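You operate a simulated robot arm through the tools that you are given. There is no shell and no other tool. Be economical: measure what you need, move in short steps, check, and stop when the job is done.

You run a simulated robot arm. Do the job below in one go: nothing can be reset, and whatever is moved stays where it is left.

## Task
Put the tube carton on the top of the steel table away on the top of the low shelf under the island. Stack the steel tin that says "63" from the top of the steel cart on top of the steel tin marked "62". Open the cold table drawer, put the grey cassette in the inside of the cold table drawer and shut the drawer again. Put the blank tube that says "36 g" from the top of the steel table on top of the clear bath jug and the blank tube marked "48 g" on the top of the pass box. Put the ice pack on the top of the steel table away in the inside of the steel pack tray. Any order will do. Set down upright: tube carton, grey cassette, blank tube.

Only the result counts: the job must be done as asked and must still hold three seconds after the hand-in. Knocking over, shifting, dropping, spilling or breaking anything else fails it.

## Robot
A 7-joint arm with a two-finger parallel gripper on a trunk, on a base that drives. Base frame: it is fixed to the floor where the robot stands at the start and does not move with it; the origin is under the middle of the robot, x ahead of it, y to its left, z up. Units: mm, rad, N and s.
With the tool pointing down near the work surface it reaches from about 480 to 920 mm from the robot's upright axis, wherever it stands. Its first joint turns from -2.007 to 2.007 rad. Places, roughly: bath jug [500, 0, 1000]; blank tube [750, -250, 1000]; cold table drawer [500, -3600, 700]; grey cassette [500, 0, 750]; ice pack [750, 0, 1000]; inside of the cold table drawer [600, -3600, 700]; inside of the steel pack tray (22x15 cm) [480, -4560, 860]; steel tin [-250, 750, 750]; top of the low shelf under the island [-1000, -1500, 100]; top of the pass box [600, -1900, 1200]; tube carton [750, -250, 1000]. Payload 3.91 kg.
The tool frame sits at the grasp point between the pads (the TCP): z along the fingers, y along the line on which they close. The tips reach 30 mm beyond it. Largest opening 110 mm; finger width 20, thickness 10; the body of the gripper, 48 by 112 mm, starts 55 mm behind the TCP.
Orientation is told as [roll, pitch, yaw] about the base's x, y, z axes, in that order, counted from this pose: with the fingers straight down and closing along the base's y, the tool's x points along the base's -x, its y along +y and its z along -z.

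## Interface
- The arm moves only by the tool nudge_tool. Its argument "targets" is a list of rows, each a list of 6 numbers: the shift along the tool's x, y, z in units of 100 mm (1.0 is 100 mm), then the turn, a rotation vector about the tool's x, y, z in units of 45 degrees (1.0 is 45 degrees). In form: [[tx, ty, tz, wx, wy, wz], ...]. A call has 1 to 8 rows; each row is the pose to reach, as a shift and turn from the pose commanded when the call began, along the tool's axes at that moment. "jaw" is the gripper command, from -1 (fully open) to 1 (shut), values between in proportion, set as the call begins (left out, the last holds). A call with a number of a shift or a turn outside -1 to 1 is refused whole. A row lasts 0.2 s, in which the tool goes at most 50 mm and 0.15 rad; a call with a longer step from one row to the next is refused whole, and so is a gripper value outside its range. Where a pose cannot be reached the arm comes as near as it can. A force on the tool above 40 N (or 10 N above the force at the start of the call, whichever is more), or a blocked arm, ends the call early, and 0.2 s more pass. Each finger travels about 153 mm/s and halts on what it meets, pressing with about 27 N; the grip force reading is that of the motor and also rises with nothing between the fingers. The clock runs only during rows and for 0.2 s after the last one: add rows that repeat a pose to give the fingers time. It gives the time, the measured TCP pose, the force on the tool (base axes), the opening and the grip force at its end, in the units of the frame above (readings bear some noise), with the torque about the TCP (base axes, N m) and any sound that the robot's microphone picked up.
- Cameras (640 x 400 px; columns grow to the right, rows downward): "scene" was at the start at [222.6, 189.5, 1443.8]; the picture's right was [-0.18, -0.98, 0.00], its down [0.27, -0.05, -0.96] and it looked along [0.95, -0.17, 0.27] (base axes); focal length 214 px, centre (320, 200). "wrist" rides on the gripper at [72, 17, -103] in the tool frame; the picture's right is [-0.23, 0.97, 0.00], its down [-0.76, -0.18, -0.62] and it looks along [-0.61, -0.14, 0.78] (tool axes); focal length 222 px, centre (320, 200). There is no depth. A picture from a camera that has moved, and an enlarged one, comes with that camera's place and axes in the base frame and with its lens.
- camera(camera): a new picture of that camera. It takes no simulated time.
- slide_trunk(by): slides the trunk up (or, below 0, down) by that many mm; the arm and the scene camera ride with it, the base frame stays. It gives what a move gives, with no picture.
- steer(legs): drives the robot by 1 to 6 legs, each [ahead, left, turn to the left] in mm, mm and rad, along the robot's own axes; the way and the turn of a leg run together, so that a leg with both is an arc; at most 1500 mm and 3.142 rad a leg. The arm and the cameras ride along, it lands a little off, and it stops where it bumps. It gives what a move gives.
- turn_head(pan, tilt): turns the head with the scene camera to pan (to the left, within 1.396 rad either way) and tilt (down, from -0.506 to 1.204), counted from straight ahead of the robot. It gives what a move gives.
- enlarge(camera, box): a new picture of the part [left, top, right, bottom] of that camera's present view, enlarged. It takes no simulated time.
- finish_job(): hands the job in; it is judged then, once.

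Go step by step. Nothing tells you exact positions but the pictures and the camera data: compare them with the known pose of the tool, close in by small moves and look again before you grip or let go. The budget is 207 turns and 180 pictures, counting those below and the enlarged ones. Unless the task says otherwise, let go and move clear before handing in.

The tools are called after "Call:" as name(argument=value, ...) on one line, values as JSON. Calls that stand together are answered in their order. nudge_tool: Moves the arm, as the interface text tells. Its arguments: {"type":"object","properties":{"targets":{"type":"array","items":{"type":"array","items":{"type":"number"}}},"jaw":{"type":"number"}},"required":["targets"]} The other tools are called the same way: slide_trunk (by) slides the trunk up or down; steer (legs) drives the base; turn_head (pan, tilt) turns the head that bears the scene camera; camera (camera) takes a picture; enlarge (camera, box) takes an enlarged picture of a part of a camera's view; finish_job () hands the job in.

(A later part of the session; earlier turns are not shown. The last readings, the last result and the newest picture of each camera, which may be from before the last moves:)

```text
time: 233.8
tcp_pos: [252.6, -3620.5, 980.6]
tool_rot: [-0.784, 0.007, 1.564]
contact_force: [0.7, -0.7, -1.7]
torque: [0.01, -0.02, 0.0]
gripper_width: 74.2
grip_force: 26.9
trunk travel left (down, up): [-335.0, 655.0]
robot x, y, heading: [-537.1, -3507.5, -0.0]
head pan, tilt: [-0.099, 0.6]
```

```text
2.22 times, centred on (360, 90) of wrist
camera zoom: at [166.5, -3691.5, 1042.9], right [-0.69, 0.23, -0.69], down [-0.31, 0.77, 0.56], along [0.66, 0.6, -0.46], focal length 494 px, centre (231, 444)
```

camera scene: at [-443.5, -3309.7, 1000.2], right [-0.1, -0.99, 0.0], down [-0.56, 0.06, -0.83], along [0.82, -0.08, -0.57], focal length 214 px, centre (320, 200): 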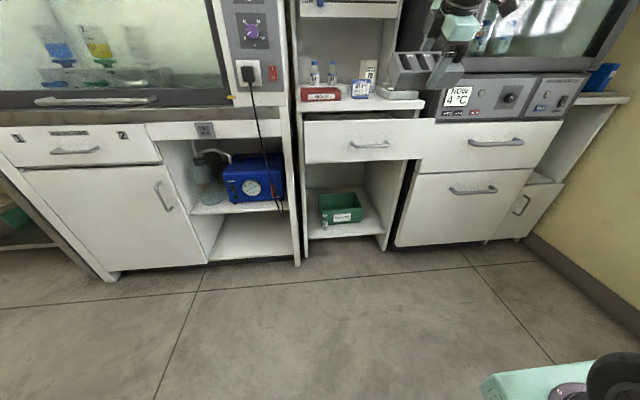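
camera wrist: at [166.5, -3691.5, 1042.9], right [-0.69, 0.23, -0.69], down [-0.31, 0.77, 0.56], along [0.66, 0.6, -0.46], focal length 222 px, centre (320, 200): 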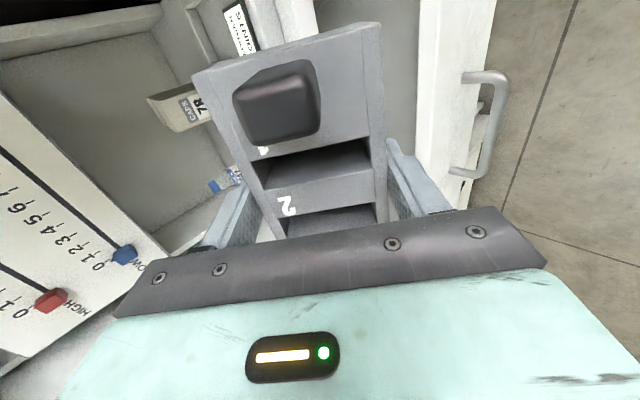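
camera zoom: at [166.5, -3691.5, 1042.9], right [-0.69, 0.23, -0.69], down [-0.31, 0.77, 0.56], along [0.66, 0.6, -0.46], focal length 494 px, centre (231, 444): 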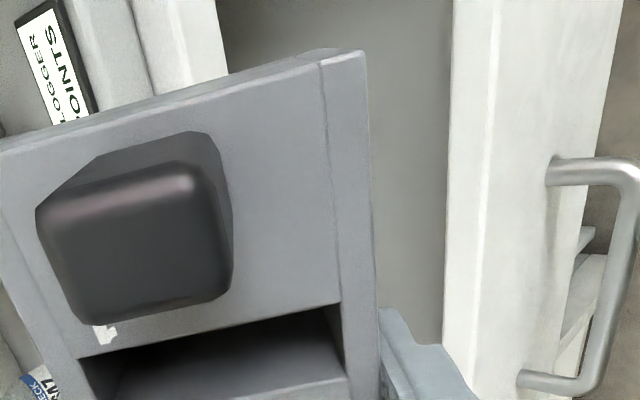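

The gap is x 277–382, panel top z≈815. I position TCP at x=315 and lower to z≈856 so the near finger is just inside the panel.

Call:
steer(legs=[[62, 0, 0]])

Call:
slide_trunk(by=-90)

Call:
camera(camera="wrist")

Call:
enlarge(camera="scene", box=[270, 20, 490, 160])

```text
time: 234.8
tcp_pos: [315.5, -3620.0, 981.1]
tool_rot: [-0.785, 0.009, 1.563]
contact_force: [-0.3, 0.1, -1.9]
torque: [-0.01, 0.01, 0.0]
gripper_width: 74.8
grip_force: 27.0
trunk travel left (down, up): [-335.0, 655.0]
robot x, y, heading: [-470.9, -3505.1, -0.001]
head pan, tilt: [-0.099, 0.6]
```

```text
time: 236.0
tcp_pos: [314.1, -3620.6, 890.8]
tool_rot: [-0.786, 0.011, 1.563]
contact_force: [0.5, -0.2, -0.8]
torque: [0.02, 0.04, 0.02]
gripper_width: 74.5
grip_force: 27.1
trunk travel left (down, up): [-245.0, 745.0]
robot x, y, heading: [-474.9, -3503.5, -0.003]
head pan, tilt: [-0.099, 0.6]
```

```text
78 pictures are left
camera wrist: at [228.7, -3691.4, 952.9], right [-0.69, 0.23, -0.69], down [-0.31, 0.77, 0.56], along [0.66, 0.6, -0.46], focal length 222 px, centre (320, 200)
```

wrist: 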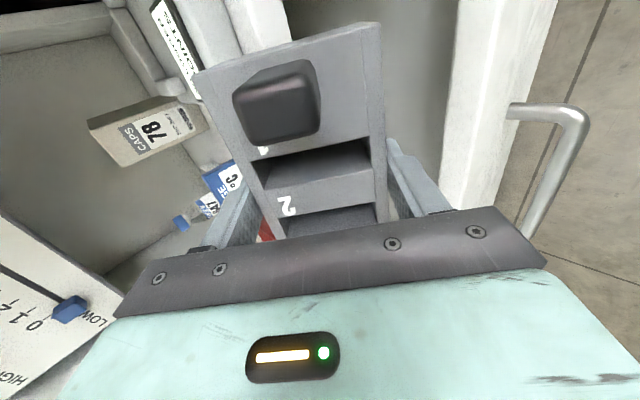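

```text
2.86 times, centred on (380, 90) of scene
camera zoom: at [-241.3, -3309.9, 910.2], right [-0.1, -0.99, 0.0], down [-0.56, 0.06, -0.83], along [0.82, -0.08, -0.57], focal length 613 px, centre (149, 514)
```

zoom: 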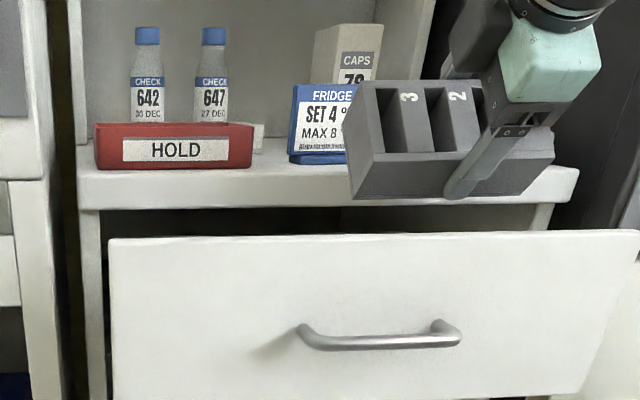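

Clear so far. I lower the last 36 mm and then drive back to push the panel open.

Call:
slide_trunk(by=-38)

Call:
steer(legs=[[-60, 0, 0]])

Call:
enlarge(camera="scene", box=[270, 20, 490, 160])

```text
time: 236.8
tcp_pos: [314.0, -3620.3, 854.7]
tool_rot: [-0.788, 0.008, 1.564]
contact_force: [0.6, -0.5, 4.8]
torque: [0.08, 0.21, 0.02]
gripper_width: 74.5
grip_force: 26.7
trunk travel left (down, up): [-207.0, 783.0]
robot x, y, heading: [-473.8, -3503.9, -0.005]
head pan, tilt: [-0.099, 0.6]
```

```text
time: 237.8
tcp_pos: [253.9, -3620.5, 854.4]
tool_rot: [-0.786, 0.009, 1.563]
contact_force: [1.1, -2.1, 10.9]
torque: [0.09, 0.43, 0.09]
gripper_width: 74.4
grip_force: 27.0
trunk travel left (down, up): [-207.0, 783.0]
robot x, y, heading: [-537.0, -3507.7, -0.003]
head pan, tilt: [-0.099, 0.6]
```

```text
2.86 times, centred on (380, 90) of scene
camera zoom: at [-301.9, -3309.8, 872.4], right [-0.1, -0.99, 0.0], down [-0.56, 0.06, -0.83], along [0.82, -0.08, -0.56], focal length 613 px, centre (149, 514)
```

zoom: 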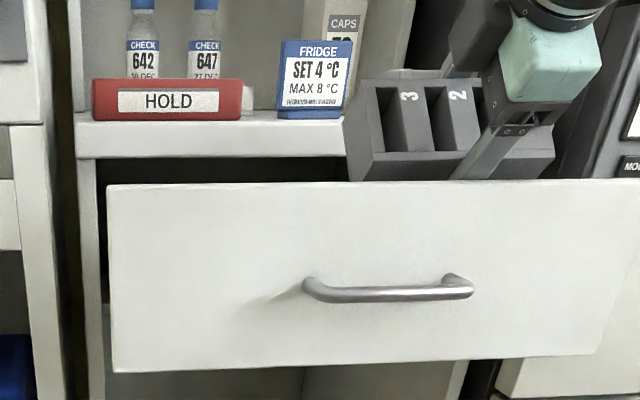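

The drawer follows. I relieve a few mm and pull on another 65 mm.

Call:
slide_trunk(by=3)

Call:
steer(legs=[[-75, 0, 0]])

Call:
enlarge(camera="scene", box=[270, 20, 490, 160])

```text
time: 238.3
tcp_pos: [255.0, -3620.4, 855.7]
tool_rot: [-0.787, 0.009, 1.563]
contact_force: [-0.1, 0.7, -1.2]
torque: [-0.01, 0.02, 0.0]
gripper_width: 74.5
grip_force: 26.8
trunk travel left (down, up): [-210.0, 780.0]
robot x, y, heading: [-529.4, -3503.9, -0.004]
head pan, tilt: [-0.099, 0.6]
```

```text
time: 239.4
tcp_pos: [179.9, -3620.7, 855.6]
tool_rot: [-0.788, 0.008, 1.564]
contact_force: [0.2, 0.2, -0.9]
torque: [0.02, 0.02, 0.0]
gripper_width: 74.7
grip_force: 27.4
trunk travel left (down, up): [-210.0, 780.0]
robot x, y, heading: [-612.8, -3506.8, -0.001]
head pan, tilt: [-0.099, 0.6]
```

```text
2.86 times, centred on (380, 90) of scene
camera zoom: at [-377.1, -3309.6, 875.2], right [-0.1, -0.99, 0.0], down [-0.56, 0.06, -0.83], along [0.82, -0.08, -0.56], focal length 613 px, centre (149, 514)
```

zoom: 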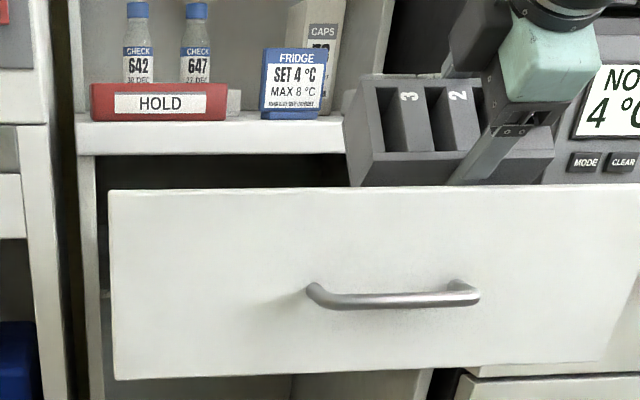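

Drawer is open ~280 mm. I raise, level the cassette, centre over the drawer and look.

Call:
slide_trunk(by=120)

Call:
nudge_tool(targets=[[0, 0, 0, -0.17, 0, 0], [0, 0, 0, -0.34, 0, 0], [0, 0, 0, -0.51, 0, 0], [0, 0, 0, -0.68, 0, 0], [0, 0, 0, -0.85, 0, 0], [0, 0, 0, -1, 0, 0], [0, 0, 0, -1, 0, 0]])

Call:
steer(legs=[[75, 0, 0]])

Call:
camera(camera="wrist")

Call:
camera(camera="scene")

```text
time: 240.9
tcp_pos: [178.2, -3620.3, 975.7]
tool_rot: [-0.788, 0.008, 1.564]
contact_force: [0.5, 0.8, -1.9]
torque: [-0.05, -0.03, -0.01]
gripper_width: 74.5
grip_force: 27.7
trunk travel left (down, up): [-330.0, 660.0]
robot x, y, heading: [-612.2, -3506.6, 0.004]
head pan, tilt: [-0.099, 0.6]
```

```text
time: 242.5
tcp_pos: [178.4, -3620.5, 979.0]
tool_rot: [-0.001, 0.009, 1.565]
contact_force: [-0.3, -0.3, -1.4]
torque: [-0.04, 0.04, 0.0]
gripper_width: 74.9
grip_force: 26.9
trunk travel left (down, up): [-330.0, 660.0]
robot x, y, heading: [-609.4, -3510.3, 0.002]
head pan, tilt: [-0.099, 0.6]
```

```text
time: 243.5
tcp_pos: [252.3, -3619.9, 975.5]
tool_rot: [-0.002, 0.009, 1.562]
contact_force: [0.3, 0.5, -0.9]
torque: [0.0, 0.0, -0.01]
gripper_width: 74.7
grip_force: 26.7
trunk travel left (down, up): [-330.0, 660.0]
robot x, y, heading: [-529.8, -3507.8, -0.0]
head pan, tilt: [-0.099, 0.6]
```

```text
74 pictures are left
camera wrist: at [236.5, -3690.8, 1080.7], right [-0.97, 0.23, 0.0], down [0.18, 0.77, 0.62], along [0.15, 0.6, -0.79], focal length 222 px, centre (320, 200)
```

wrist: 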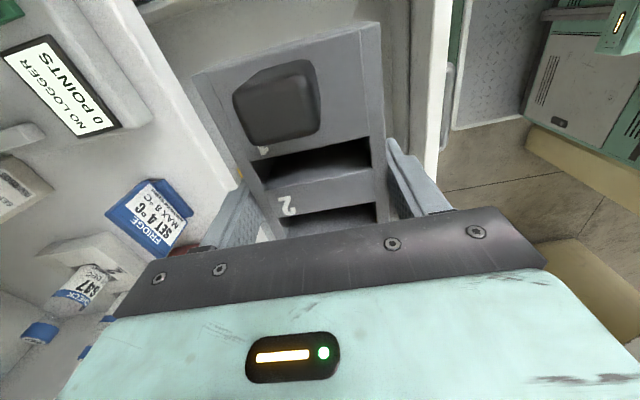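

```text
73 pictures are left
camera scene: at [-301.7, -3309.6, 995.2], right [-0.1, -0.99, 0.0], down [-0.56, 0.06, -0.82], along [0.82, -0.08, -0.57], focal length 214 px, centre (320, 200)
```

scene: 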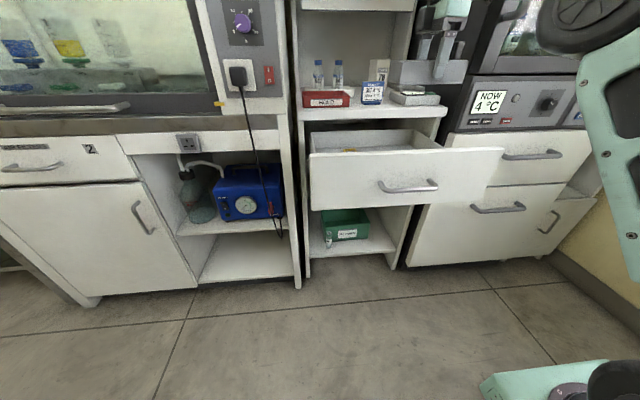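

Centred over the drawer (139–382 in x). I lower into it and then probe for the floor.

Call:
slide_trunk(by=-215)

Call:
camera(camera="wrist")

Call:
enlarge(camera="scene", box=[280, 0, 500, 140])

```text
time: 245.8
tcp_pos: [252.7, -3620.6, 760.8]
tool_rot: [-0.002, 0.009, 1.564]
contact_force: [0.5, 0.0, -2.0]
torque: [-0.02, 0.02, 0.01]
gripper_width: 74.7
grip_force: 26.8
trunk travel left (down, up): [-115.0, 875.0]
robot x, y, heading: [-534.9, -3507.4, -0.003]
head pan, tilt: [-0.099, 0.6]
```

```text
72 pictures are left
camera wrist: at [236.4, -3690.8, 865.7], right [-0.97, 0.23, 0.0], down [0.18, 0.77, 0.62], along [0.15, 0.6, -0.79], focal length 222 px, centre (320, 200)
```

wrist: 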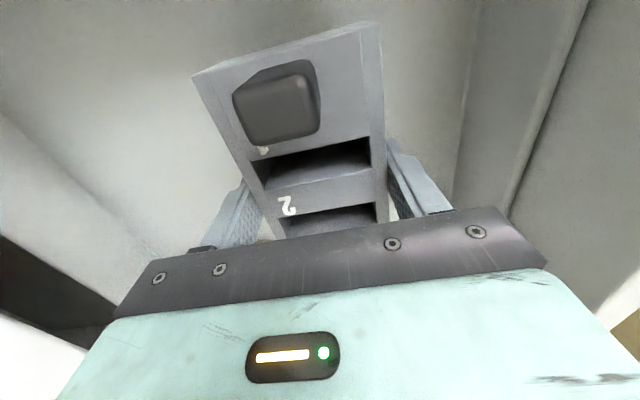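

```text
2.86 times, centred on (390, 70) of scene
camera zoom: at [-301.7, -3309.6, 780.2], right [-0.1, -0.99, 0.0], down [-0.56, 0.06, -0.82], along [0.82, -0.08, -0.57], focal length 613 px, centre (120, 571)
```

zoom: 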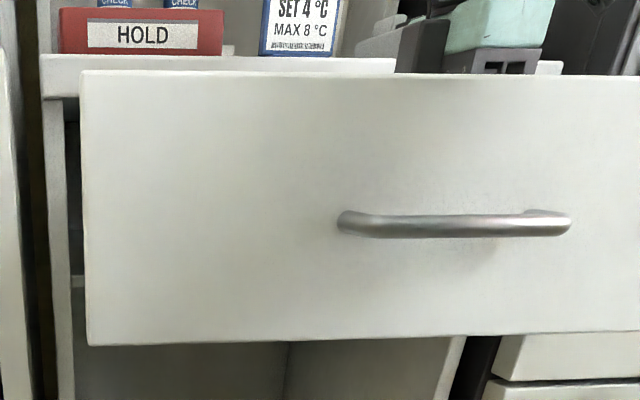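

The floor is about z=680. I lower 36 mm, then feel with small nudges.

Call:
slide_trunk(by=-34)

Call:
nudge_tool(targets=[[0, 0, 0.04, 0, 0, 0], [0, 0, 0.08, 0, 0, 0]])

```text
time: 246.6
tcp_pos: [252.7, -3620.0, 730.8]
tool_rot: [-0.008, 0.008, 1.564]
contact_force: [-2.3, -2.3, 26.0]
torque: [0.04, 0.67, 0.13]
gripper_width: 75.1
grip_force: 27.4
trunk travel left (down, up): [-81.0, 909.0]
robot x, y, heading: [-535.8, -3505.4, 0.001]
head pan, tilt: [-0.099, 0.6]
```

```text
time: 247.2
tcp_pos: [251.9, -3618.5, 722.1]
tool_rot: [-0.006, 0.009, 1.566]
contact_force: [0.7, -0.1, 39.7]
torque: [0.44, 1.68, 0.17]
gripper_width: 75.0
grip_force: 27.0
trunk travel left (down, up): [-81.0, 909.0]
robot x, y, heading: [-534.9, -3501.6, 0.002]
head pan, tilt: [-0.099, 0.6]
```

Contact: floor at ≈692. I back up 6 mm, release, and rise.

Call:
nudge_tool(targets=[[0, 0, -0.08, 0, 0, 0], [0, 0, -0.08, 0, 0, 0]])

Call:
nudge_tool(targets=[[0, 0, 0, 0, 0, 0], [0, 0, 0, 0, 0, 0], [0, 0, 0, 0, 0, 0]], jaw=-0.85)

Call:
slide_trunk(by=300)

Call:
camera(camera="wrist")

```text
time: 247.8
tcp_pos: [253.9, -3620.0, 726.3]
tool_rot: [0.002, 0.008, 1.563]
contact_force: [-0.2, 0.2, -1.2]
torque: [0.01, 0.03, -0.01]
gripper_width: 74.6
grip_force: 27.0
trunk travel left (down, up): [-81.0, 909.0]
robot x, y, heading: [-533.3, -3501.4, 0.001]
head pan, tilt: [-0.099, 0.6]
```

```text
time: 248.6
tcp_pos: [252.7, -3619.5, 728.0]
tool_rot: [-0.003, 0.009, 1.564]
contact_force: [-0.2, 0.4, -0.8]
torque: [0.01, 0.0, -0.01]
gripper_width: 101.6
grip_force: 0.2
trunk travel left (down, up): [-81.0, 909.0]
robot x, y, heading: [-539.5, -3505.5, -0.001]
head pan, tilt: [-0.099, 0.6]
```

```text
time: 251.6
tcp_pos: [253.3, -3620.4, 1027.9]
tool_rot: [-0.001, 0.008, 1.564]
contact_force: [0.2, -0.5, 0.5]
torque: [0.01, 0.0, 0.02]
gripper_width: 101.7
grip_force: 0.1
trunk travel left (down, up): [-381.0, 609.0]
robot x, y, heading: [-531.7, -3508.2, 0.002]
head pan, tilt: [-0.099, 0.6]
```

```text
70 pictures are left
camera wrist: at [236.1, -3690.8, 1131.7], right [-0.97, 0.23, 0.0], down [0.18, 0.77, 0.62], along [0.15, 0.6, -0.79], focal length 222 px, centre (320, 200)
```

wrist: 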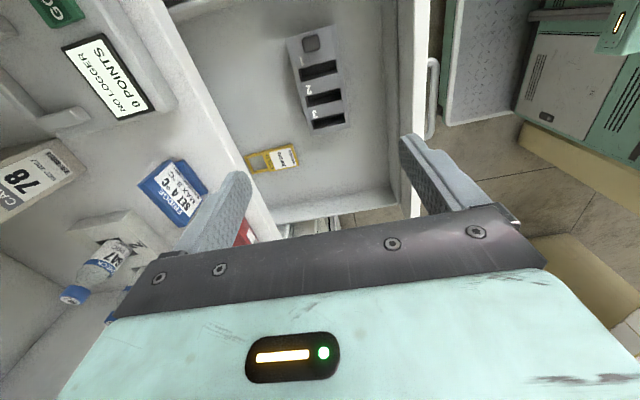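

The cassette stands in the drawer. Now to shut it: back off, close the jaws, tilt the tool forward 60°, and push the panel above the handle.

Call:
steer(legs=[[-280, 50, 0]])

Call:
nudge_tool(targets=[[0, 0, 0, 0.17, 0, 0], [0, 0, 0, 0.34, 0, 0], [0, 0, 0, 0.51, 0, 0], [0, 0, 0, 0.68, 0, 0], [0, 0, 0, 0.85, 0, 0], [0, 0, 0, 1, 0, 0]], jaw=1)

Call:
nudge_tool(targets=[[0, 0, 0, 0.17, 0, 0], [0, 0, 0, 0.33, 0, 0], [0, 0, 0, 0.33, 0, 0]])

Call:
slide_trunk(by=-236)

Call:
camera(camera="scene")

```text
time: 253.6
tcp_pos: [-29.7, -3568.4, 1027.4]
tool_rot: [-0.002, 0.007, 1.566]
contact_force: [0.0, 0.1, -0.3]
torque: [0.02, -0.02, 0.0]
gripper_width: 101.8
grip_force: 0.0
trunk travel left (down, up): [-381.0, 609.0]
robot x, y, heading: [-821.3, -3457.0, -0.004]
head pan, tilt: [-0.099, 0.6]
```

```text
time: 255.0
tcp_pos: [-28.0, -3568.3, 1027.7]
tool_rot: [-0.789, 0.008, 1.566]
contact_force: [-1.0, -0.3, 0.8]
torque: [-0.01, 0.04, 0.0]
gripper_width: 0.2
grip_force: 26.9
trunk travel left (down, up): [-381.0, 609.0]
robot x, y, heading: [-816.5, -3452.9, 0.002]
head pan, tilt: [-0.099, 0.6]
```

```text
time: 255.8
tcp_pos: [-28.5, -3568.0, 1026.3]
tool_rot: [-1.046, 0.008, 1.565]
contact_force: [-0.4, 1.1, 0.8]
torque: [0.01, -0.01, 0.02]
gripper_width: 0.0
grip_force: 26.7
trunk travel left (down, up): [-381.0, 609.0]
robot x, y, heading: [-816.6, -3454.8, 0.001]
head pan, tilt: [-0.099, 0.6]
```

```text
time: 258.2
tcp_pos: [-29.8, -3567.5, 791.3]
tool_rot: [-1.047, 0.009, 1.565]
contact_force: [-0.5, 0.0, -0.2]
torque: [-0.03, 0.01, 0.01]
gripper_width: 0.1
grip_force: 26.8
trunk travel left (down, up): [-145.0, 845.0]
robot x, y, heading: [-816.6, -3457.1, 0.0]
head pan, tilt: [-0.099, 0.6]
```

```text
69 pictures are left
camera scene: at [-584.9, -3259.5, 810.2], right [-0.1, -1.0, 0.0], down [-0.56, 0.06, -0.83], along [0.82, -0.08, -0.56], focal length 214 px, centre (320, 200)
```

scene: 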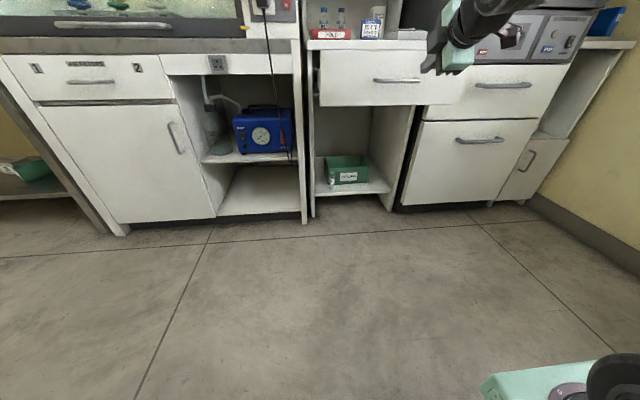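

I drive ahead to push the drawer shut, in two legs, and check.

Call:
steer(legs=[[370, 0, 0]])

Call:
enlarge(camera="scene", box=[300, 0, 520, 140])

```text
time: 260.6
tcp_pos: [339.7, -3568.4, 791.3]
tool_rot: [-1.047, 0.008, 1.564]
contact_force: [-0.3, -1.0, -0.2]
torque: [0.04, -0.01, 0.01]
gripper_width: 0.0
grip_force: 27.7
trunk travel left (down, up): [-145.0, 845.0]
robot x, y, heading: [-447.1, -3459.3, 0.004]
head pan, tilt: [-0.099, 0.6]
```

```text
2.86 times, centred on (410, 70) of scene
camera zoom: at [-216.2, -3259.5, 810.2], right [-0.1, -1.0, 0.0], down [-0.56, 0.06, -0.83], along [0.82, -0.08, -0.56], focal length 613 px, centre (63, 571)
```

zoom: 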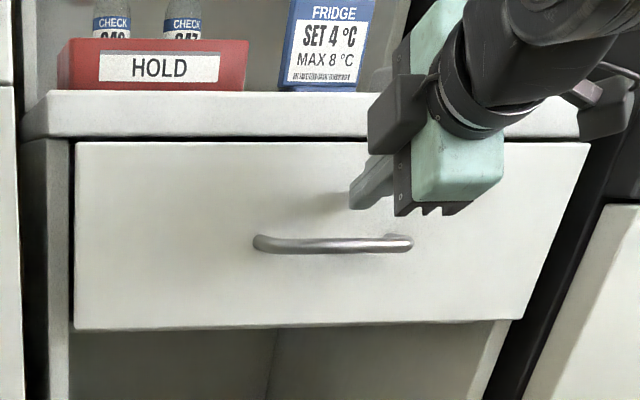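

Nearly shut. I push on carefully.

Call:
steer(legs=[[25, 0, 0]])

Call:
steer(legs=[[12, 0, 0]])

Call:
enlarge(camera="scene", box=[300, 0, 520, 140])

```text
time: 261.4
tcp_pos: [364.5, -3570.7, 791.1]
tool_rot: [-1.049, 0.008, 1.565]
contact_force: [0.6, 0.7, 1.0]
torque: [0.01, -0.01, 0.0]
gripper_width: 0.0
grip_force: 27.4
trunk travel left (down, up): [-145.0, 845.0]
robot x, y, heading: [-422.2, -3453.5, 0.003]
head pan, tilt: [-0.099, 0.6]
```

```text
time: 262.2
tcp_pos: [364.7, -3568.9, 791.6]
tool_rot: [-1.041, 0.012, 1.567]
contact_force: [-12.1, 0.3, 4.3]
torque: [-0.01, -0.04, 0.04]
gripper_width: 0.0
grip_force: 26.9
trunk travel left (down, up): [-145.0, 845.0]
robot x, y, heading: [-417.1, -3450.6, 0.001]
head pan, tilt: [-0.099, 0.6]
stopped in leg 1: the force on the tool passed its limit at 69 N (the readings are from after the stop); the commanded pose is now the measured one
```

```text
2.86 times, centred on (410, 70) of scene
camera zoom: at [-186.5, -3259.5, 810.3], right [-0.1, -1.0, 0.0], down [-0.56, 0.06, -0.83], along [0.82, -0.08, -0.56], focal length 613 px, centre (63, 571)
```

zoom: 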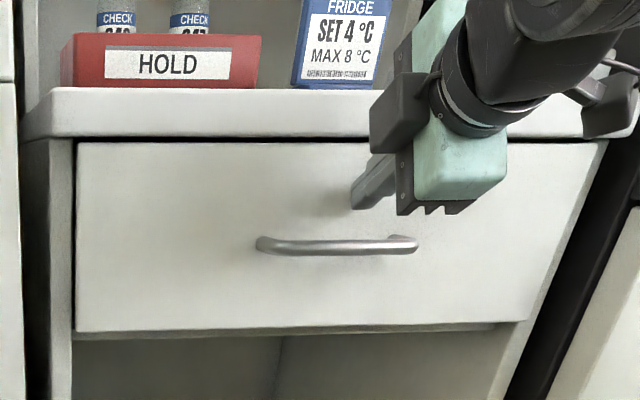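

The drawer hit its stop at full closure. I back away, level the tool, and drive back up the aisle, looking at the low shelf under the island on the way.

Call:
steer(legs=[[-260, 0, 0]])

Call:
enlarge(camera="scene", box=[260, 0, 480, 140])

Call:
slide_trunk(by=400)

Call:
nudge_tool(targets=[[0, 0, 0, -0.17, 0, 0], [0, 0, 0, -0.34, 0, 0], [0, 0, 0, -0.51, 0, 0], [0, 0, 0, -0.68, 0, 0], [0, 0, 0, -0.85, 0, 0], [0, 0, 0, -1, 0, 0]], jaw=-0.6)

Call:
nudge_tool(targets=[[0, 0, 0, -0.17, 0, 0], [0, 0, 0, -0.33, 0, 0], [0, 0, 0, -0.33, 0, 0]])

Call:
steer(legs=[[110, -190, 0], [0, 0, 1.5708], [0, -430, 0], [1500, 0, 0]])

Call:
turn_head(pan=1.2, tilt=0.6)

Call:
camera(camera="scene")

```text
time: 264.0
tcp_pos: [102.7, -3566.2, 791.1]
tool_rot: [-1.041, 0.01, 1.569]
contact_force: [0.1, 0.5, 0.2]
torque: [-0.01, 0.03, -0.01]
gripper_width: 0.1
grip_force: 27.0
trunk travel left (down, up): [-145.0, 845.0]
robot x, y, heading: [-684.0, -3455.4, 0.005]
head pan, tilt: [-0.099, 0.6]
```

```text
2.86 times, centred on (370, 70) of scene
camera zoom: at [-449.8, -3259.3, 810.2], right [-0.1, -1.0, 0.0], down [-0.56, 0.05, -0.83], along [0.82, -0.08, -0.56], focal length 613 px, centre (177, 571)
```

zoom: 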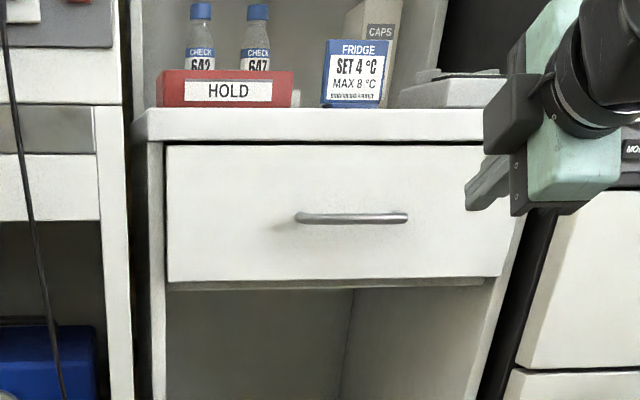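

```text
time: 267.9
tcp_pos: [102.9, -3567.6, 1190.1]
tool_rot: [-1.04, 0.012, 1.567]
contact_force: [1.2, 0.3, -0.4]
torque: [0.0, -0.01, -0.02]
gripper_width: 0.0
grip_force: 27.0
trunk travel left (down, up): [-545.0, 445.0]
robot x, y, heading: [-681.4, -3458.0, 0.009]
head pan, tilt: [-0.099, 0.6]
```

```text
time: 269.3
tcp_pos: [104.0, -3567.1, 1190.1]
tool_rot: [-0.254, 0.011, 1.568]
contact_force: [0.0, 0.4, -0.2]
torque: [0.02, 0.0, -0.02]
gripper_width: 88.0
grip_force: 0.1
trunk travel left (down, up): [-545.0, 445.0]
robot x, y, heading: [-682.5, -3455.0, 0.001]
head pan, tilt: [-0.099, 0.6]
```

```text
time: 270.1
tcp_pos: [104.0, -3566.7, 1190.1]
tool_rot: [0.007, 0.012, 1.566]
contact_force: [-1.1, -0.1, -0.3]
torque: [0.01, -0.01, 0.0]
gripper_width: 88.1
grip_force: 0.0
trunk travel left (down, up): [-545.0, 445.0]
robot x, y, heading: [-680.3, -3454.5, 0.0]
head pan, tilt: [-0.099, 0.6]
```

```text
time: 284.9
tcp_pos: [-58.4, -1353.8, 1190.8]
tool_rot: [0.006, 0.011, -3.134]
contact_force: [0.0, -0.6, 0.2]
torque: [0.04, 0.02, 0.04]
gripper_width: 87.8
grip_force: 0.1
trunk travel left (down, up): [-545.0, 445.0]
robot x, y, heading: [-160.0, -2140.7, 1.579]
head pan, tilt: [-0.099, 0.6]
```

```text
time: 286.3
tcp_pos: [-58.4, -1354.6, 1190.5]
tool_rot: [0.004, 0.01, -3.134]
contact_force: [0.1, 0.6, -0.5]
torque: [-0.01, 0.0, 0.0]
gripper_width: 87.8
grip_force: 0.0
trunk travel left (down, up): [-545.0, 445.0]
robot x, y, heading: [-162.1, -2139.0, 1.584]
head pan, tilt: [1.201, 0.6]
```

```text
65 pictures are left
camera scene: at [-449.3, -1970.6, 1210.2], right [0.35, 0.94, 0.0], down [0.53, -0.2, -0.83], along [-0.77, 0.29, -0.56], focal length 214 px, centre (320, 200)
```

scene: 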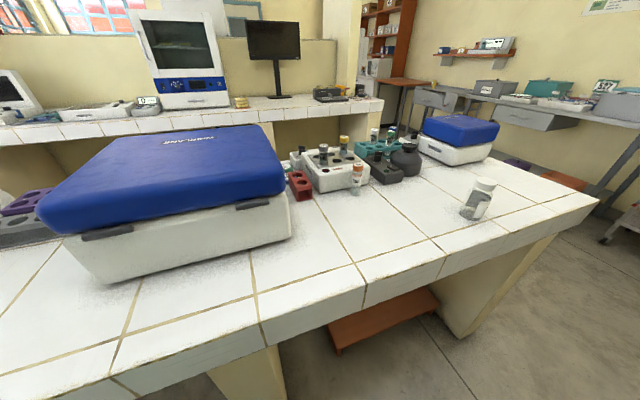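

The drawer is shut. Under the tiled island I see an orange low shelf; I lower the trunk for a better view beneath.

Call:
slide_trunk(by=-400)

Call:
turn_head(pan=1.0, tilt=0.4)

Call:
camera(camera="scene")

```text
time: 290.1
tcp_pos: [-56.3, -1352.3, 791.8]
tool_rot: [0.005, 0.01, -3.135]
contact_force: [0.1, 0.7, 0.6]
torque: [-0.01, 0.02, -0.03]
gripper_width: 88.1
grip_force: 0.0
trunk travel left (down, up): [-145.0, 845.0]
robot x, y, heading: [-160.0, -2139.3, 1.586]
head pan, tilt: [1.201, 0.6]
```

```text
time: 290.9
tcp_pos: [-58.1, -1353.3, 791.6]
tool_rot: [0.008, 0.009, -3.135]
contact_force: [0.0, 0.5, -0.2]
torque: [-0.02, 0.02, -0.01]
gripper_width: 88.0
grip_force: 0.0
trunk travel left (down, up): [-145.0, 845.0]
robot x, y, heading: [-159.4, -2141.2, 1.581]
head pan, tilt: [1.0, 0.4]
```

```text
64 pictures are left
camera scene: at [-445.2, -1952.6, 828.4], right [0.53, 0.85, 0.0], down [0.33, -0.21, -0.92], along [-0.78, 0.49, -0.39], focal length 214 px, centre (320, 200)
```

scene: 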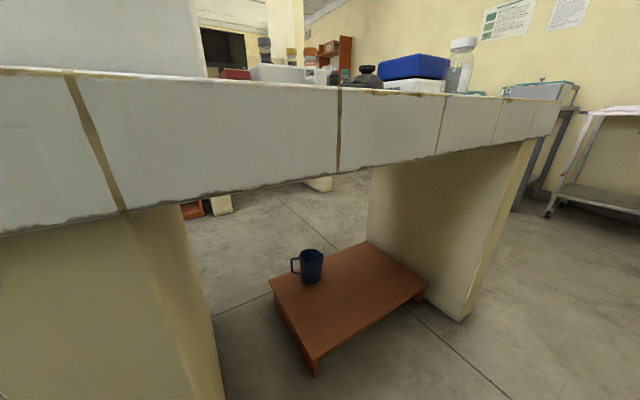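

The low shelf spans x -1220…-808, y -1745…-1170 at z≈100, with a mug at (-1118,-1575); underside of the island is ≈765. I'll set the carton at its front. Now I drive to the table for the carton.

Call:
slide_trunk(by=400)

Call:
steer(legs=[[1500, 0, 0], [390, 0, 0], [0, 0, -1.583], [70, 190, 0]])

Call:
nudge_tool(targets=[[0, 0, 0, 0, 0, 0.165], [0, 0, 0, 0, 0, 0.165]], jaw=-0.7)

Call:
camera(camera="wrist")

```text
time: 294.7
tcp_pos: [-57.3, -1353.6, 1192.2]
tool_rot: [0.007, 0.011, -3.133]
contact_force: [-0.2, 0.1, 0.1]
torque: [0.0, -0.01, 0.0]
gripper_width: 87.9
grip_force: 0.0
trunk travel left (down, up): [-545.0, 445.0]
robot x, y, heading: [-159.8, -2140.2, 1.584]
head pan, tilt: [1.0, 0.4]
```

```text
time: 309.2
tcp_pos: [679.9, -157.8, 1191.1]
tool_rot: [0.005, 0.009, 1.579]
contact_force: [-0.4, -0.3, -0.4]
torque: [0.0, 0.0, 0.0]
gripper_width: 87.8
grip_force: 0.0
trunk travel left (down, up): [-545.0, 445.0]
robot x, y, heading: [-107.0, -52.6, 0.015]
head pan, tilt: [1.0, 0.4]
```

```text
time: 309.8
tcp_pos: [680.6, -156.8, 1190.3]
tool_rot: [0.004, 0.013, 1.447]
contact_force: [0.2, -0.9, 0.2]
torque: [0.03, 0.02, 0.0]
gripper_width: 93.8
grip_force: 0.2
trunk travel left (down, up): [-545.0, 445.0]
robot x, y, heading: [-103.9, -55.0, 0.017]
head pan, tilt: [1.0, 0.4]
```

```text
63 pictures are left
camera wrist: at [655.4, -225.5, 1295.8], right [-0.94, 0.34, 0.0], down [0.27, 0.74, 0.61], along [0.21, 0.58, -0.79], focal length 222 px, centre (320, 200)
```

wrist: 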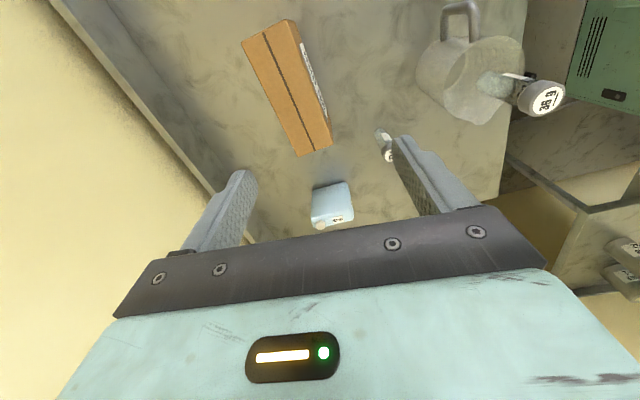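

I zoom in on the carton to get its exact centre and orientation.

Call:
enlarge(camera="wrist", box=[220, 0, 400, 170])

```text
2.35 times, centred on (310, 85) of wrist
camera zoom: at [655.4, -225.5, 1295.8], right [-0.94, 0.34, 0.0], down [0.27, 0.74, 0.61], along [0.21, 0.58, -0.79], focal length 523 px, centre (344, 471)
```

zoom: 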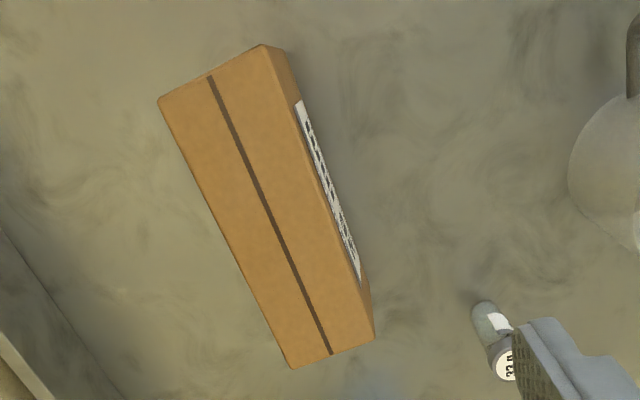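

The carton is square to the table: centre (721,-157), 62 mm wide in x. I align and lower.

Call:
nudge_tool(targets=[[-0.03, -0.2, 0, 0, 0, -0.08], [-0.05, -0.4, 0, 0, 0, -0.155], [-0.05, -0.4, 0, 0, 0, -0.155]])

Call:
slide_trunk(by=-190)

Call:
camera(camera="wrist")

```text
time: 310.6
tcp_pos: [700.5, -153.8, 1186.3]
tool_rot: [0.004, 0.01, 1.543]
contact_force: [0.0, -0.4, -0.3]
torque: [0.0, 0.0, 0.02]
gripper_width: 93.4
grip_force: 0.0
out of reach, approached as far as the arm can: row 2, 3
trunk travel left (down, up): [-545.0, 445.0]
robot x, y, heading: [-104.8, -54.7, 0.015]
head pan, tilt: [1.0, 0.4]
```

```text
time: 312.7
tcp_pos: [700.8, -155.0, 996.2]
tool_rot: [0.006, 0.011, 1.541]
contact_force: [0.1, 0.2, 0.1]
torque: [0.01, -0.01, -0.01]
gripper_width: 93.3
grip_force: 0.1
trunk travel left (down, up): [-355.0, 635.0]
robot x, y, heading: [-107.7, -54.6, 0.018]
head pan, tilt: [1.0, 0.4]
```

```text
61 pictures are left
camera wrist: at [681.9, -224.7, 1100.8], right [-0.97, 0.26, 0.0], down [0.2, 0.76, 0.61], along [0.16, 0.59, -0.79], focal length 222 px, centre (320, 200)
```

wrist: 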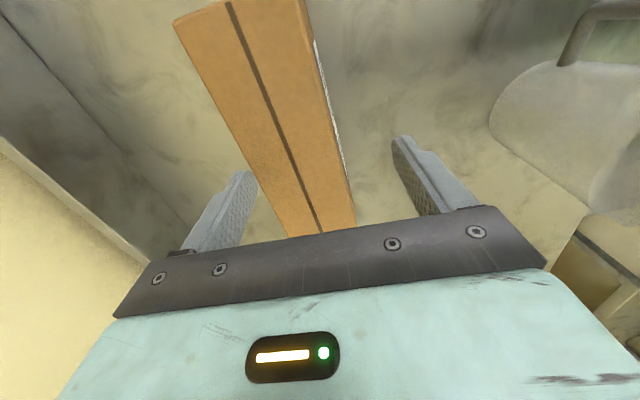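

I need 18 mm more forward; the base supplies it. Then lower and grip.

Call:
steer(legs=[[18, 0, 0]])

Call:
slide_trunk(by=-74)

Call:
nudge_tool(targets=[[0, 0, 0, 0, 0, 0], [0, 0, 0, 0, 0, 0], [0, 0, 0, 0, 0, 0]], jaw=1)

Call:
camera(camera="wrist")

```text
time: 313.5
tcp_pos: [719.2, -154.1, 995.3]
tool_rot: [0.006, 0.01, 1.541]
contact_force: [0.3, 0.1, 0.2]
torque: [-0.02, 0.02, -0.01]
gripper_width: 93.9
grip_force: 0.1
trunk travel left (down, up): [-355.0, 635.0]
robot x, y, heading: [-86.5, -52.2, 0.02]
head pan, tilt: [1.0, 0.4]
```

```text
time: 314.3
tcp_pos: [706.8, -179.8, 983.1]
tool_rot: [-0.124, -0.006, 1.541]
contact_force: [9.3, 11.0, 123.6]
torque: [0.13, -7.46, 2.42]
gripper_width: 108.7
grip_force: 14.2
trunk travel left (down, up): [-298.0, 692.0]
robot x, y, heading: [-89.8, -66.5, -0.009]
head pan, tilt: [1.0, 0.4]
stopped: the force on the tool passed its limit at 176 N (the readings are from after the stop); the commanded pose is now the measured one
```

```text
time: 314.8
tcp_pos: [706.6, -181.0, 987.7]
tool_rot: [-0.132, 0.0, 1.528]
contact_force: [-5.3, 0.3, 36.7]
torque: [-0.15, -1.25, 0.38]
gripper_width: 45.0
grip_force: 27.1
trunk travel left (down, up): [-298.0, 692.0]
robot x, y, heading: [-88.2, -65.0, -0.002]
head pan, tilt: [1.0, 0.4]
stopped in row 2: the force on the tool passed its limit at 138 N (the readings are from after the stop); the commanded pose is now the measured one
```

```text
60 pictures are left
camera wrist: at [672.4, -250.8, 1087.3], right [-0.95, 0.27, -0.13], down [0.13, 0.76, 0.64], along [0.27, 0.6, -0.76], focal length 222 px, centre (320, 200)
```

wrist: 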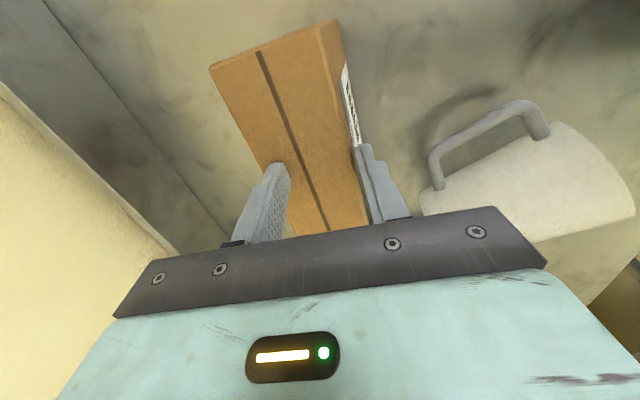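

The far finger caught the carton's top edge. I raise clear at once and re-inspect with both cameras.

Call:
slide_trunk(by=100)

Call:
turn_head(pan=-0.4, tilt=0.6)

Call:
camera(camera="scene")

Call:
camera(camera="wrist")

```text
time: 316.1
tcp_pos: [708.4, -180.0, 1082.4]
tool_rot: [-0.12, 0.002, 1.529]
contact_force: [0.3, -0.4, 0.4]
torque: [0.01, 0.01, -0.03]
gripper_width: 0.0
grip_force: 27.0
trunk travel left (down, up): [-398.0, 592.0]
robot x, y, heading: [-87.5, -61.0, -0.003]
head pan, tilt: [1.0, 0.4]
```

```text
time: 317.6
tcp_pos: [708.7, -179.4, 1082.3]
tool_rot: [-0.12, 0.002, 1.525]
contact_force: [-0.9, 0.4, -0.2]
torque: [0.02, 0.0, 0.04]
gripper_width: 0.0
grip_force: 27.4
trunk travel left (down, up): [-398.0, 592.0]
robot x, y, heading: [-85.8, -67.5, -0.006]
head pan, tilt: [-0.4, 0.6]
```

```text
59 pictures are left
camera scene: at [136.9, 102.6, 1062.9], right [-0.39, -0.92, 0.0], down [-0.52, 0.22, -0.83], along [0.76, -0.33, -0.56], focal length 214 px, centre (320, 200)
```

scene: 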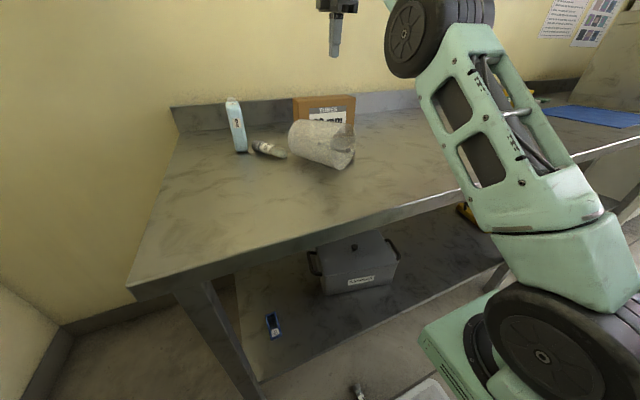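

```text
58 pictures are left
camera wrist: at [676.5, -251.0, 1183.7], right [-0.96, 0.27, -0.12], down [0.14, 0.76, 0.64], along [0.26, 0.59, -0.76], focal length 222 px, centre (320, 200)
```

wrist: 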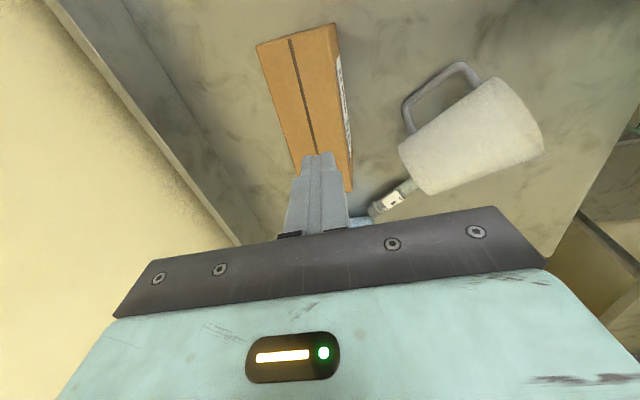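

Bad news: while lowering, an arm link struck the jug with the vial; the jug lies on its side and a vial is down. I'll assess and try to restore them.

Call:
enlarge(camera="scene", box=[210, 80, 380, 180])

Call:
enlarge(camera="wrist", box=[240, 20, 560, 230])

Call:
enlarge(camera="scene", box=[230, 290, 430, 400])

```text
3.76 times, centred on (295, 130) of scene
camera zoom: at [136.9, 102.6, 1062.9], right [-0.39, -0.92, 0.0], down [-0.52, 0.22, -0.83], along [0.76, -0.33, -0.56], focal length 807 px, centre (414, 464)
```

zoom: 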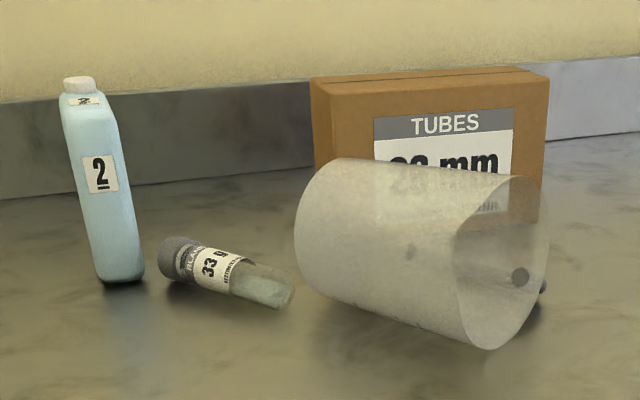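

```text
1.90 times, centred on (400, 125) of wrist
camera zoom: at [676.5, -251.0, 1183.7], right [-0.96, 0.27, -0.12], down [0.14, 0.76, 0.64], along [0.26, 0.59, -0.76], focal length 423 px, centre (168, 343)
```

zoom: 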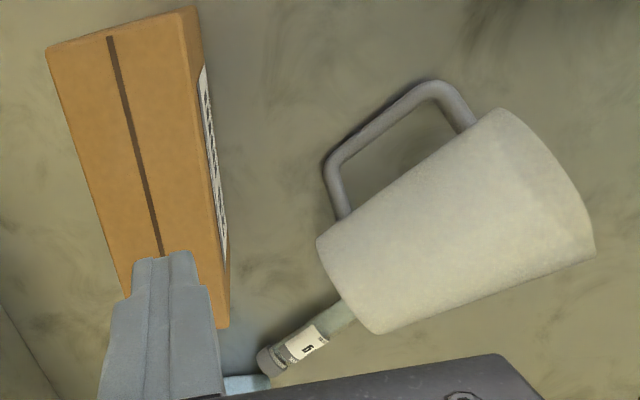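

```text
3.20 times, centred on (330, 345) of scene
camera zoom: at [136.9, 102.6, 1062.9], right [-0.39, -0.92, 0.0], down [-0.52, 0.22, -0.83], along [0.76, -0.33, -0.56], focal length 686 px, centre (288, -264)
```

zoom: 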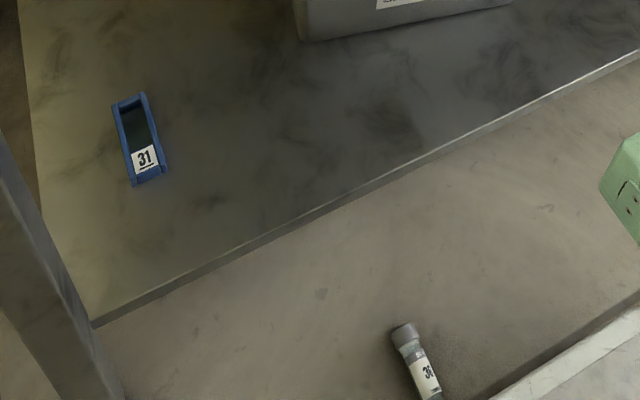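

Vial 36 fell to the floor, vial 33 and the jug lie on their sides. I'll restore all that: first take the carton (now near (731,-165)) out of the way. Level the tool, reposition, open wide.

Call:
nudge_tool(targets=[[0, 0, 0, -0.08, 0, -0.03], [0, 0, 0, -0.153, 0, -0.06], [0, 0, 0, -0.153, 0, -0.06]], jaw=-0.85)

Call:
steer(legs=[[23, 15, 0]])

Call:
slide_trunk(by=-60)

Call:
camera(camera="wrist")

```text
time: 318.4
tcp_pos: [709.4, -179.6, 1083.1]
tool_rot: [-0.119, 0.003, 1.528]
contact_force: [0.1, -0.6, 0.2]
torque: [0.01, 0.01, 0.01]
gripper_width: 101.6
grip_force: 0.0
out of reach, approached as far as the arm can: row 1, 2, 3
trunk travel left (down, up): [-398.0, 592.0]
robot x, y, heading: [-89.5, -65.0, -0.0]
head pan, tilt: [-0.4, 0.6]
```

```text
time: 319.3
tcp_pos: [731.5, -164.3, 1083.3]
tool_rot: [-0.118, 0.001, 1.527]
contact_force: [0.1, -0.7, 0.0]
torque: [-0.01, -0.02, 0.0]
gripper_width: 101.9
grip_force: 0.1
trunk travel left (down, up): [-398.0, 592.0]
robot x, y, heading: [-67.9, -51.3, -0.006]
head pan, tilt: [-0.4, 0.6]
```

```text
time: 320.3
tcp_pos: [731.2, -164.0, 1022.7]
tool_rot: [-0.118, 0.001, 1.527]
contact_force: [0.2, -0.2, 0.0]
torque: [0.02, -0.02, -0.04]
gripper_width: 101.9
grip_force: 0.1
trunk travel left (down, up): [-338.0, 652.0]
robot x, y, heading: [-67.7, -48.4, -0.01]
head pan, tilt: [-0.4, 0.6]
```

```text
54 pictures are left
camera wrist: at [699.7, -235.8, 1123.7], right [-0.96, 0.27, -0.12], down [0.14, 0.76, 0.64], along [0.26, 0.6, -0.76], focal length 222 px, centre (320, 200)
```

wrist: 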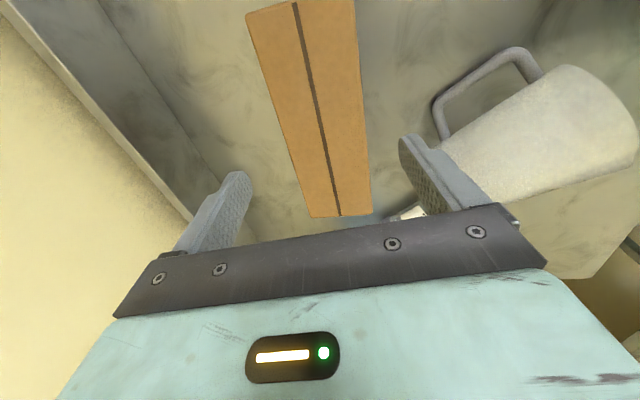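

The arm is over-extended for levelling; I retract it 65 mm while levelling and move the base forward the same amount.

Call:
nudge_tool(targets=[[0, 0.3, 0, -0.07, 0, -0.02], [0, 0.65, 0, -0.153, 0, -0.04], [0, 0.65, 0, -0.153, 0, -0.04]])

Call:
steer(legs=[[62, 0, 0]])

Call:
camera(camera="wrist")

```text
time: 321.1
tcp_pos: [666.8, -163.4, 1015.2]
tool_rot: [0.003, 0.005, 1.558]
contact_force: [-1.3, 0.0, 1.4]
torque: [-0.01, 0.0, -0.03]
gripper_width: 102.0
grip_force: 0.1
trunk travel left (down, up): [-338.0, 652.0]
robot x, y, heading: [-67.4, -48.9, -0.008]
head pan, tilt: [-0.4, 0.6]
```

```text
time: 322.0
tcp_pos: [729.5, -162.2, 1015.2]
tool_rot: [0.002, 0.004, 1.559]
contact_force: [0.4, 0.4, -0.3]
torque: [-0.01, -0.03, -0.02]
gripper_width: 101.6
grip_force: 0.0
trunk travel left (down, up): [-338.0, 652.0]
robot x, y, heading: [-7.2, -53.2, -0.004]
head pan, tilt: [-0.4, 0.6]
```

```text
53 pictures are left
camera wrist: at [711.9, -234.0, 1119.5], right [-0.97, 0.24, 0.0], down [0.19, 0.76, 0.62], along [0.15, 0.6, -0.78], focal length 222 px, centre (320, 200)
```

wrist: 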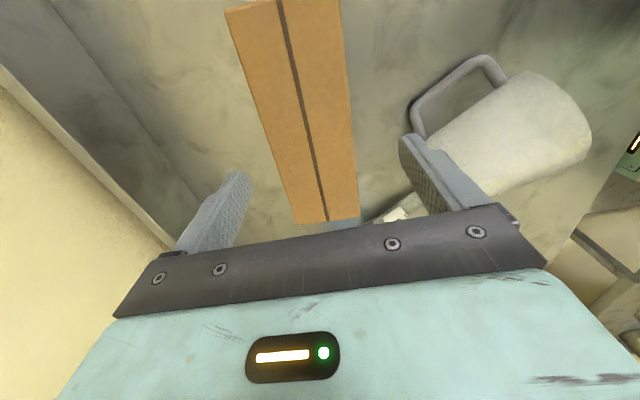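

Carton centre (736,-165), turned slightly (-0.085). I align, lower and grip.

Call:
nudge_tool(targets=[[0.03, -0.07, 0, 0, 0, 0.093], [0.03, -0.07, 0, 0, 0, 0.093]])

Call:
slide_trunk(by=-92)

Call:
nudge_tool(targets=[[0, 0, 0, 0, 0, 0], [0, 0, 0, 0, 0, 0], [0, 0, 0, 0, 0, 0]], jaw=1)

Call:
slide_trunk(by=250)

Call:
camera(camera="wrist")

Call:
camera(camera="scene")

```text
time: 322.6
tcp_pos: [737.2, -165.4, 1015.5]
tool_rot: [0.003, 0.003, 1.485]
contact_force: [0.2, 0.2, 0.2]
torque: [0.0, 0.01, 0.02]
gripper_width: 101.9
grip_force: 0.1
trunk travel left (down, up): [-338.0, 652.0]
robot x, y, heading: [-1.6, -54.4, -0.004]
head pan, tilt: [-0.4, 0.6]
```

```text
time: 323.9
tcp_pos: [713.4, -168.8, 950.4]
tool_rot: [-0.036, 0.001, 1.482]
contact_force: [-0.4, -0.4, 0.9]
torque: [-0.01, 0.0, 0.01]
gripper_width: 101.4
grip_force: 0.0
trunk travel left (down, up): [-246.0, 744.0]
robot x, y, heading: [-6.9, -50.4, -0.011]
head pan, tilt: [-0.4, 0.6]
```

```text
time: 324.7
tcp_pos: [717.1, -169.8, 948.0]
tool_rot: [-0.033, 0.002, 1.483]
contact_force: [-9.4, 3.8, 27.6]
torque: [0.18, 1.42, -0.09]
gripper_width: 66.2
grip_force: 27.4
trunk travel left (down, up): [-246.0, 744.0]
robot x, y, heading: [-8.6, -52.7, -0.014]
head pan, tilt: [-0.4, 0.6]
```

```text
time: 327.3
tcp_pos: [735.8, -165.3, 1173.1]
tool_rot: [0.003, 0.003, 1.485]
contact_force: [-0.5, 0.1, -3.7]
torque: [-0.02, -0.01, 0.02]
gripper_width: 64.6
grip_force: 27.3
trunk travel left (down, up): [-496.0, 494.0]
robot x, y, heading: [-5.6, -51.1, -0.006]
head pan, tilt: [-0.4, 0.6]
```

```text
52 pictures are left
camera wrist: at [713.6, -235.5, 1277.3], right [-0.95, 0.31, 0.0], down [0.24, 0.75, 0.62], along [0.19, 0.59, -0.78], focal length 222 px, centre (320, 200)
```

wrist: 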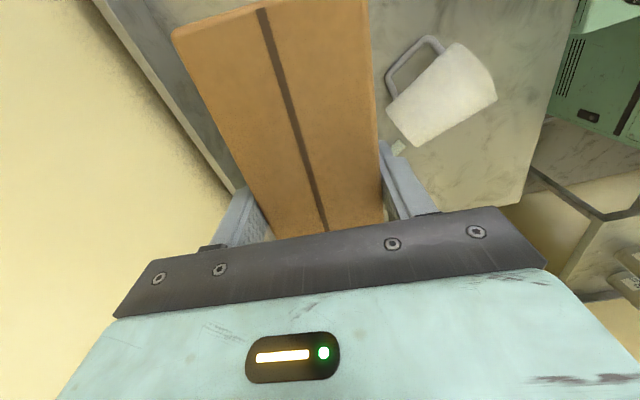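

```text
51 pictures are left
camera scene: at [222.1, 117.2, 1160.8], right [-0.39, -0.92, 0.0], down [-0.52, 0.22, -0.82], along [0.76, -0.33, -0.57], focal length 214 px, centre (320, 200)
```

scene: 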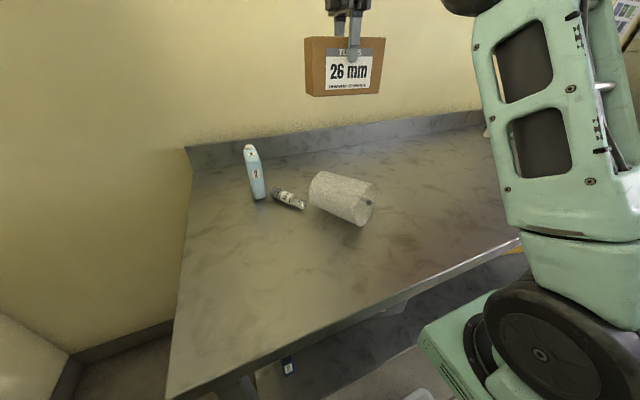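

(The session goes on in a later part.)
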